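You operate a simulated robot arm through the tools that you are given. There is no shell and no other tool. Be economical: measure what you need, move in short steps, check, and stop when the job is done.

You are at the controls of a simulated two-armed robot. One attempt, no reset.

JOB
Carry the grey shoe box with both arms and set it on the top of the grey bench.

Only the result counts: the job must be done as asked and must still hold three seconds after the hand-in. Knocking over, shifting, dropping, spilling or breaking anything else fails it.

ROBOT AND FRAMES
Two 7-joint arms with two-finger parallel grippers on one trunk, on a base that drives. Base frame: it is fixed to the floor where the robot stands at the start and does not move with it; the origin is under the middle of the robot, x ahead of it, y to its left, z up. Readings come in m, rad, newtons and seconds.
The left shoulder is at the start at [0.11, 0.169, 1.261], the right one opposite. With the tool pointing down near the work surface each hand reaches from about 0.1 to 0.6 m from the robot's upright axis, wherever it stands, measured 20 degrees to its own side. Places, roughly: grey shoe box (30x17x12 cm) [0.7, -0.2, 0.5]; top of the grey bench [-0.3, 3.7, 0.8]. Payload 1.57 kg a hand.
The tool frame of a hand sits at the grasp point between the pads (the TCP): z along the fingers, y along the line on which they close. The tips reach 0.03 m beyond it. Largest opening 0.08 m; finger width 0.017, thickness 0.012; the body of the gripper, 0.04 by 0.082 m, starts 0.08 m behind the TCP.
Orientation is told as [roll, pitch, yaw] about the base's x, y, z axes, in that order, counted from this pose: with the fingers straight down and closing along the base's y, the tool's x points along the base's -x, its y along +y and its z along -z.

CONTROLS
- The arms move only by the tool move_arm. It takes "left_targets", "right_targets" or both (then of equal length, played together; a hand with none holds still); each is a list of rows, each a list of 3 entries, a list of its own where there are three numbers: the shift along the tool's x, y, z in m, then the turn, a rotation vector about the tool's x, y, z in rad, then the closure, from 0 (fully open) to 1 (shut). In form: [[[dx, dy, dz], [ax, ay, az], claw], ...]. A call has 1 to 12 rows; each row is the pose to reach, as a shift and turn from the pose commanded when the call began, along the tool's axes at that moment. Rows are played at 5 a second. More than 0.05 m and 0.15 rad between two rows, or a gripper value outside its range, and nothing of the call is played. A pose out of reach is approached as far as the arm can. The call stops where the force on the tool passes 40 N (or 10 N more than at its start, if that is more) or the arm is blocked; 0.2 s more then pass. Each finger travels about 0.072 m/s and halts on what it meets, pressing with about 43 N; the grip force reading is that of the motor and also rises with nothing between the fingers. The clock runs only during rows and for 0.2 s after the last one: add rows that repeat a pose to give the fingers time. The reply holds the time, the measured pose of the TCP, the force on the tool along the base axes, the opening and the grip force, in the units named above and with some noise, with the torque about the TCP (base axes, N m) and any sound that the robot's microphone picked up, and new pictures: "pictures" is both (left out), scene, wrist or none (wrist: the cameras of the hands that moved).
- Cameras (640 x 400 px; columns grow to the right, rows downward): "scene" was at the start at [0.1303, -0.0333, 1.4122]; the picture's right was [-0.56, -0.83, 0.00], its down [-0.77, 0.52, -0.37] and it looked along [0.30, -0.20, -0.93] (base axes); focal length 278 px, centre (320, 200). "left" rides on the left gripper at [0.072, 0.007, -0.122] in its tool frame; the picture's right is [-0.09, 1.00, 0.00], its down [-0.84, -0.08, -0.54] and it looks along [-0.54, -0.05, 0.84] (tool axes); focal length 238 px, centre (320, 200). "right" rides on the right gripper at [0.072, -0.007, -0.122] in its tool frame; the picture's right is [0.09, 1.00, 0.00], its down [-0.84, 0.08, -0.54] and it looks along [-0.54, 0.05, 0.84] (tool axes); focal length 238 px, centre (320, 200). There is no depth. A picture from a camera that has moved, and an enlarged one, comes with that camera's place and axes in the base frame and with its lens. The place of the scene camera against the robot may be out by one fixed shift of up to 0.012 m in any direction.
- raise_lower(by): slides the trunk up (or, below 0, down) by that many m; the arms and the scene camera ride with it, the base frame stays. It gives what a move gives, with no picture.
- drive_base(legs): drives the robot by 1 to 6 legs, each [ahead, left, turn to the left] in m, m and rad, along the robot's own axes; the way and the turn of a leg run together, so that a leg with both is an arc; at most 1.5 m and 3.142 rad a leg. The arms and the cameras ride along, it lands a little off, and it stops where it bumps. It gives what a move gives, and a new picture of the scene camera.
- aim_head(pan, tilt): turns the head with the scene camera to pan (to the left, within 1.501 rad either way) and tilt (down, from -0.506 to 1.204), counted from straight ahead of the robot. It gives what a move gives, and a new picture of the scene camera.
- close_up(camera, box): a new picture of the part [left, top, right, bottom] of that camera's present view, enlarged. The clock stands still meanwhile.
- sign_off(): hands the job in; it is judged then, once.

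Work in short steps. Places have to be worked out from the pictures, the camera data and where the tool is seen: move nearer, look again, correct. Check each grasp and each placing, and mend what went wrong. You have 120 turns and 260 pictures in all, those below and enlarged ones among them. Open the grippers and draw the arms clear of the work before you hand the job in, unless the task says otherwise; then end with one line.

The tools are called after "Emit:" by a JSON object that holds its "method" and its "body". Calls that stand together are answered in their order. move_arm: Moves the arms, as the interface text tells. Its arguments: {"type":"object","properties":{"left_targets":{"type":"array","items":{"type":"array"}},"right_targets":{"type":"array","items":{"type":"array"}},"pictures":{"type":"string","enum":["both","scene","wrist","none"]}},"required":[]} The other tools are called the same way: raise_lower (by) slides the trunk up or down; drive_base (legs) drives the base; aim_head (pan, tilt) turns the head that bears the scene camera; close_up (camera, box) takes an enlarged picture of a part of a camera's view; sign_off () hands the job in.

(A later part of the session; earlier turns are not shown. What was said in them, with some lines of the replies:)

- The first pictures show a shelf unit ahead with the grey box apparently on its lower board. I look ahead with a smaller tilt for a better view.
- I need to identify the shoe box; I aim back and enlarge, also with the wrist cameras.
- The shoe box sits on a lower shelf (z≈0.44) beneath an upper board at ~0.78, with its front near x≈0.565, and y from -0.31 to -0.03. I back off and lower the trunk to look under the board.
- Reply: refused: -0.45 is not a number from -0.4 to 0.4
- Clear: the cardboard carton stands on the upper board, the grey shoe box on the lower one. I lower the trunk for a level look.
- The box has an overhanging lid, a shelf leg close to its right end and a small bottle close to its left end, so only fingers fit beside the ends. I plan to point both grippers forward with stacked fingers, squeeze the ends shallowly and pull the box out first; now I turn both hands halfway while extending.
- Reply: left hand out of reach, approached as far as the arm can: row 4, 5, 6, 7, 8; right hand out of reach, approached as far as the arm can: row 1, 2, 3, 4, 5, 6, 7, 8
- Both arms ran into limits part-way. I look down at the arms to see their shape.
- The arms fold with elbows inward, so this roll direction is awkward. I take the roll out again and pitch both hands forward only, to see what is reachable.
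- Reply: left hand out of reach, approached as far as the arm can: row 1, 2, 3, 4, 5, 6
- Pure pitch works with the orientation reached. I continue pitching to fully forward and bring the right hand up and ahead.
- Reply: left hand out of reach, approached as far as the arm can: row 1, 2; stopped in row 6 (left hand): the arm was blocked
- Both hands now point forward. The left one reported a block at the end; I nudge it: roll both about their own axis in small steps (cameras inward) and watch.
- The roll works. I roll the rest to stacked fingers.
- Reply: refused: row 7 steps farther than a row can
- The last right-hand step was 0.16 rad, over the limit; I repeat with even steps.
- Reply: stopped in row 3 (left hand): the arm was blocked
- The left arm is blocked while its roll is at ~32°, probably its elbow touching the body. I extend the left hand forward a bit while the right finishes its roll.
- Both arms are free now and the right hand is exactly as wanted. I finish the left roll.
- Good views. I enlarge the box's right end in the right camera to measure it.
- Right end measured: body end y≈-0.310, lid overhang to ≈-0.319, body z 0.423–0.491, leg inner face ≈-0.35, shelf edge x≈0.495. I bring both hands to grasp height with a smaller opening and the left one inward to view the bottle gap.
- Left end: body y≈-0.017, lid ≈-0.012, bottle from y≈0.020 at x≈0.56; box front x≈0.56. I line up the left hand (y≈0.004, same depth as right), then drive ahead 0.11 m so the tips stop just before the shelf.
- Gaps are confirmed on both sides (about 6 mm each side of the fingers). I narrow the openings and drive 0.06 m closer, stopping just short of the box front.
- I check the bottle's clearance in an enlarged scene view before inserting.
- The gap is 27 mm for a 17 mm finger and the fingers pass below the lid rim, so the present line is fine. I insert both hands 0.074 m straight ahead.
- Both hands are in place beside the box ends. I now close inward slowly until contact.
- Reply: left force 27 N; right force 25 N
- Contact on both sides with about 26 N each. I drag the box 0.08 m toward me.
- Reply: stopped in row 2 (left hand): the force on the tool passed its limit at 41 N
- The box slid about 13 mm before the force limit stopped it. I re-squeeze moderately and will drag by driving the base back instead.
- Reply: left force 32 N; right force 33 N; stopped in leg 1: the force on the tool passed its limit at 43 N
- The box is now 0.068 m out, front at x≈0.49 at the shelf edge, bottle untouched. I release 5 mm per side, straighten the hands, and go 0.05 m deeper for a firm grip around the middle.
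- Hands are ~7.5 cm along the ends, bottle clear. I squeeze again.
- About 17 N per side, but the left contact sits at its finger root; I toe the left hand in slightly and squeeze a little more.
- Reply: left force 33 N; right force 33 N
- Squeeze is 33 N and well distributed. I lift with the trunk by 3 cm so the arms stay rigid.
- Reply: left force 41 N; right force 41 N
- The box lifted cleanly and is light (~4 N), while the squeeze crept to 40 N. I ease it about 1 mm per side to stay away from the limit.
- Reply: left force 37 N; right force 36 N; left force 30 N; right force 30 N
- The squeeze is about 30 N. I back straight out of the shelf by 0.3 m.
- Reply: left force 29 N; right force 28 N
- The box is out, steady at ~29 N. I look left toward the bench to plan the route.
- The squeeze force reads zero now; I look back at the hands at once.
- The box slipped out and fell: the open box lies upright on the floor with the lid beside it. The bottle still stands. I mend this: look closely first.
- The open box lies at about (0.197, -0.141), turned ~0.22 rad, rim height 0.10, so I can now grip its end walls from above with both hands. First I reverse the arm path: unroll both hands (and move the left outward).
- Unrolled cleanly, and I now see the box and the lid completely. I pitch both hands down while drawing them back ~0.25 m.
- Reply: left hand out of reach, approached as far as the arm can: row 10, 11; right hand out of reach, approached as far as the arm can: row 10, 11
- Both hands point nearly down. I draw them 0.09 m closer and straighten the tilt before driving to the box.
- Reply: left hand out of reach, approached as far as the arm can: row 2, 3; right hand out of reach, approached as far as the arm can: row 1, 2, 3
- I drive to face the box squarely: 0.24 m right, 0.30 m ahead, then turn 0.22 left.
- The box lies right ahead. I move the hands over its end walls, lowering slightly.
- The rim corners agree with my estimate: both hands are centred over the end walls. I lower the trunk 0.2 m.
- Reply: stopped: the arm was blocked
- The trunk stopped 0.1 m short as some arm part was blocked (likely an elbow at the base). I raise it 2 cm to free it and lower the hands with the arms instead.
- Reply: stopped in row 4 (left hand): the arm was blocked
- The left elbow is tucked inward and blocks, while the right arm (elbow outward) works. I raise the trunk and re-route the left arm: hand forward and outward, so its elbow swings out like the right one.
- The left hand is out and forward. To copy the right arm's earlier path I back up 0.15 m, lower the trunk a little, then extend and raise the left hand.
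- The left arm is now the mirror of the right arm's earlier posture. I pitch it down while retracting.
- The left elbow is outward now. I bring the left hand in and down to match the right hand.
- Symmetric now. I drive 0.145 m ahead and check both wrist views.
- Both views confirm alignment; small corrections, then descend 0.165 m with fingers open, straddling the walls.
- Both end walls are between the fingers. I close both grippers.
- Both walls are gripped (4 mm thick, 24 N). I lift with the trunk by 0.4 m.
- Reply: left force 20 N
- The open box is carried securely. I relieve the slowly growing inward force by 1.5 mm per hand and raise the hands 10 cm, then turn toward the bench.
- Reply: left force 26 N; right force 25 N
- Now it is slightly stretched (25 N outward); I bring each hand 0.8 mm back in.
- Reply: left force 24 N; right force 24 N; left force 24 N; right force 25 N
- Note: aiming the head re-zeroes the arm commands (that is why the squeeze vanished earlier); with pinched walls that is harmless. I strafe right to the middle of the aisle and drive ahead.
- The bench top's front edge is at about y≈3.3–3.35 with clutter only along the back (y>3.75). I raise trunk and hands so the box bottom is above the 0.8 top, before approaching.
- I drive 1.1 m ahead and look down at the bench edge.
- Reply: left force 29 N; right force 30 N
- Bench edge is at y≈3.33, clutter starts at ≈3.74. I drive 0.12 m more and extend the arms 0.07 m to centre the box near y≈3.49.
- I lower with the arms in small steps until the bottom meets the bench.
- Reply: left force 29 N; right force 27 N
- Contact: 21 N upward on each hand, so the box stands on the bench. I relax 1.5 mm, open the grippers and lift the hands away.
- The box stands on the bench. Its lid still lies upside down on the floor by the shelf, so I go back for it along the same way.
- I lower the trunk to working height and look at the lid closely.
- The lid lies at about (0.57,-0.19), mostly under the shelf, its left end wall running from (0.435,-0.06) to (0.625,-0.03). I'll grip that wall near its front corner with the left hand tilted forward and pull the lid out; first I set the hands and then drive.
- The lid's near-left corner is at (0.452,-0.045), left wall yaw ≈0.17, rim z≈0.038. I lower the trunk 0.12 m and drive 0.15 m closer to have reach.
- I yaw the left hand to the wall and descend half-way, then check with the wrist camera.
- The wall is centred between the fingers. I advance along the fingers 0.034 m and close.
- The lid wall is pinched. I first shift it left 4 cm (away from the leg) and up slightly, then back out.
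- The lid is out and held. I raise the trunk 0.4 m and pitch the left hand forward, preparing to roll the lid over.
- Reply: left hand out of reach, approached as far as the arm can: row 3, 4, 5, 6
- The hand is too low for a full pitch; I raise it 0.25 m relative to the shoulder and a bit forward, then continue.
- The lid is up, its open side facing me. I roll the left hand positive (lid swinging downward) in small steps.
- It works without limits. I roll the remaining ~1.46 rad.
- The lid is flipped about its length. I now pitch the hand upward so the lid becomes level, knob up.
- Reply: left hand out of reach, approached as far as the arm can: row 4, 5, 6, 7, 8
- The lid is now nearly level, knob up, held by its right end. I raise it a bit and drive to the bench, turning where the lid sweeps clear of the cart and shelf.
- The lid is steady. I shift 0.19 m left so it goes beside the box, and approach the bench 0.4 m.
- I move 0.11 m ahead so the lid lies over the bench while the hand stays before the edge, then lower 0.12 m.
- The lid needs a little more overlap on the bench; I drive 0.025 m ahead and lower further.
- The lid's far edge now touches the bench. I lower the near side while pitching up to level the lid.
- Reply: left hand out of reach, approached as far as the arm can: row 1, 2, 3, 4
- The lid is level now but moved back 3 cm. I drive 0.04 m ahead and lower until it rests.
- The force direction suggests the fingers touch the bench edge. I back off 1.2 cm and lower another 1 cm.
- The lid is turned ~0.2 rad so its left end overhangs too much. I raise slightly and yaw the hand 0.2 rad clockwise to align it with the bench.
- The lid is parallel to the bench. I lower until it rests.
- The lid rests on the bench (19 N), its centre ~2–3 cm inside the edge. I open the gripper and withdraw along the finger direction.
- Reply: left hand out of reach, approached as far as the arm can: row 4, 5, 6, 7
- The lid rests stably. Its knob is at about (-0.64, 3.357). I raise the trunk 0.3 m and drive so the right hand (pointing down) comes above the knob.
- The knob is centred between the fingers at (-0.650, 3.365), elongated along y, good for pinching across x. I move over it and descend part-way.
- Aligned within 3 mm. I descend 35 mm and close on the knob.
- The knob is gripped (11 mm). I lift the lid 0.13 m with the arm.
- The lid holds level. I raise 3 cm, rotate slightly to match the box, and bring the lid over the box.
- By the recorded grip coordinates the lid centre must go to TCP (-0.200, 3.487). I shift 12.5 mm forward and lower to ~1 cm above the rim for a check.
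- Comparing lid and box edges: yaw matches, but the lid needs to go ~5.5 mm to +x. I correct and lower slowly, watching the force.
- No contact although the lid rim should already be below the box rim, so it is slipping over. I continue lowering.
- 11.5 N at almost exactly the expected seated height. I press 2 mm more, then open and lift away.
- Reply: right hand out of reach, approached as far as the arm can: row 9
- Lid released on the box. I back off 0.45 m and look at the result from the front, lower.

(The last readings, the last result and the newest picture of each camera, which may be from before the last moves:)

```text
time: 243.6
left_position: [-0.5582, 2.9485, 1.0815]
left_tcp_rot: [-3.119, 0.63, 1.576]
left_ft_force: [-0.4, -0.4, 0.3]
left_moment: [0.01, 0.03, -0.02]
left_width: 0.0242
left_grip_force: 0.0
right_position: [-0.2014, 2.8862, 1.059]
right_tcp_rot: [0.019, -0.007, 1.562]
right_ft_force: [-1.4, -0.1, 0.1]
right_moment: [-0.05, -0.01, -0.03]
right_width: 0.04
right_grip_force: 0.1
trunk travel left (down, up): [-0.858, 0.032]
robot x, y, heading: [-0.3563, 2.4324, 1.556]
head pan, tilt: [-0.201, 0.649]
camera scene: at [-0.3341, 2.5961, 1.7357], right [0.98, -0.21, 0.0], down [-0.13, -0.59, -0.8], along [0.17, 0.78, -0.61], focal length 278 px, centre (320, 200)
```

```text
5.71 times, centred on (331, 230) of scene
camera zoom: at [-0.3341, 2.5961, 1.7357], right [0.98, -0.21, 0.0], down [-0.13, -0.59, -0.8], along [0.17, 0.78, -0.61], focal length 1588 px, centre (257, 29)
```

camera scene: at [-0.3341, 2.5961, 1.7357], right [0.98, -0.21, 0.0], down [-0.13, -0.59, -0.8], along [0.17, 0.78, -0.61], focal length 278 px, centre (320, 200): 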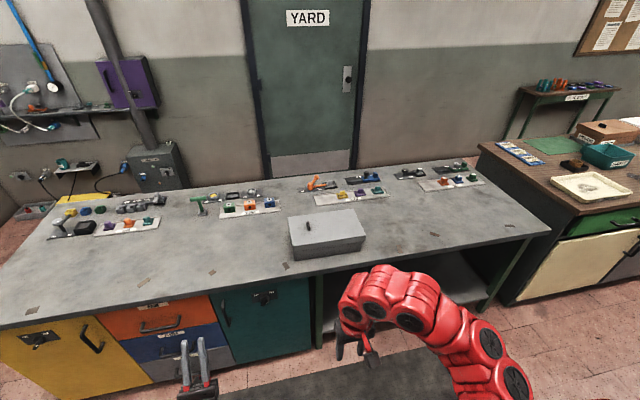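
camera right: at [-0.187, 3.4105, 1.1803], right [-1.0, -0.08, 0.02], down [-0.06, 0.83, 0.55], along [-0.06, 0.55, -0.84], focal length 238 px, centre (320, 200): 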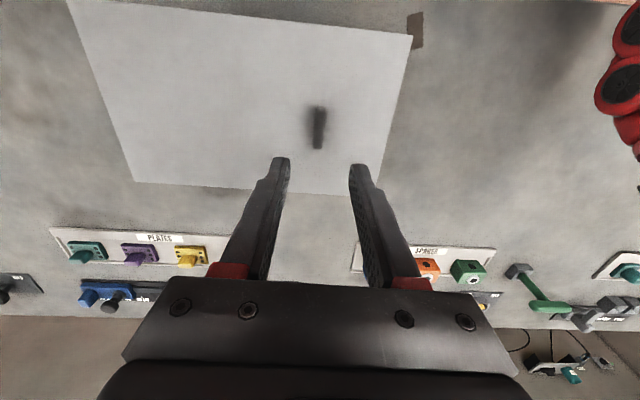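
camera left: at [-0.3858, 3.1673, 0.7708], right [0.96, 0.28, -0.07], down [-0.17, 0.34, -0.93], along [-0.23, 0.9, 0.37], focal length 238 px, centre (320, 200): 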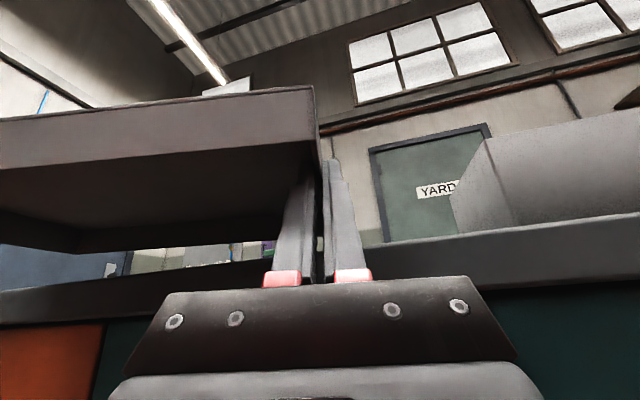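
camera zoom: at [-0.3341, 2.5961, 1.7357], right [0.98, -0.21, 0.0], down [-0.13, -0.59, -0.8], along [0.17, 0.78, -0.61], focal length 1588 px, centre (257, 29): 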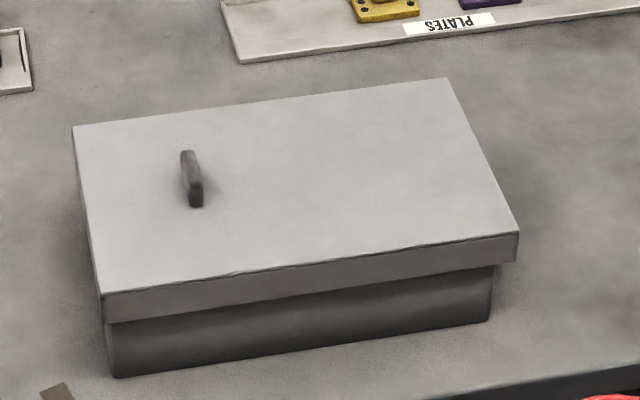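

The lid sits level with the same skirt-to-body ratio as at the start, so the closed box stands properly on the bench. I open both grippers fully; the arms are well clear.

Emit:
{"method": "move_arm", "body": {"left_targets": [[[0, 0, 0], [0, 0, 0], 0.3], [[0, 0, 0], [0, 0, 0], 0], [[0, 0, 0], [0, 0, 0], 0], [[0, 0, 0], [0, 0, 0], 0]], "right_targets": [[[0, 0, 0], [0, 0, 0], 0.3], [[0, 0, 0], [0, 0, 0], 0], [[0, 0, 0], [0, 0, 0], 0], [[0, 0, 0], [0, 0, 0], 0]], "pictures": "scene"}}

```text
time: 244.6
left_position: [-0.5589, 2.9482, 1.0821]
left_tcp_rot: [-3.118, 0.631, 1.578]
left_ft_force: [0.2, -0.5, -0.3]
left_moment: [0.0, 0.0, -0.01]
left_width: 0.0798
left_grip_force: 0.0
right_position: [-0.2015, 2.8862, 1.0593]
right_tcp_rot: [0.019, -0.006, 1.562]
right_ft_force: [0.8, 0.4, 0.2]
right_moment: [0.01, 0.0, 0.0]
right_width: 0.08
right_grip_force: 0.1
trunk travel left (down, up): [-0.858, 0.032]
robot x, y, heading: [-0.3586, 2.4325, 1.561]
head pan, tilt: [-0.201, 0.649]
camera scene: at [-0.3341, 2.596, 1.7357], right [0.98, -0.21, 0.0], down [-0.13, -0.59, -0.8], along [0.17, 0.78, -0.6], focal length 278 px, centre (320, 200)
```

scene: 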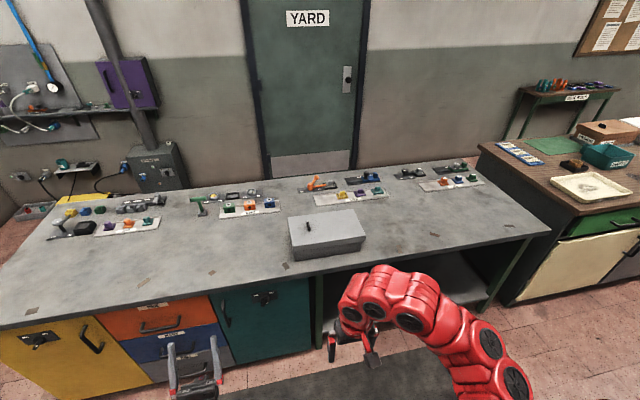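

Everything is at rest and the hands are clear; I hand the job in.

Emit:
{"method": "sign_off", "body": {}}

```text
The job is handed in.
```

The grey shoe box is on top of the grey bench with its lid on, but I dropped it once on the way: it fell to the floor by the shelf and the lid came off, so I carried the open box over with both arms, then fetched the lid with one hand and put it back on.
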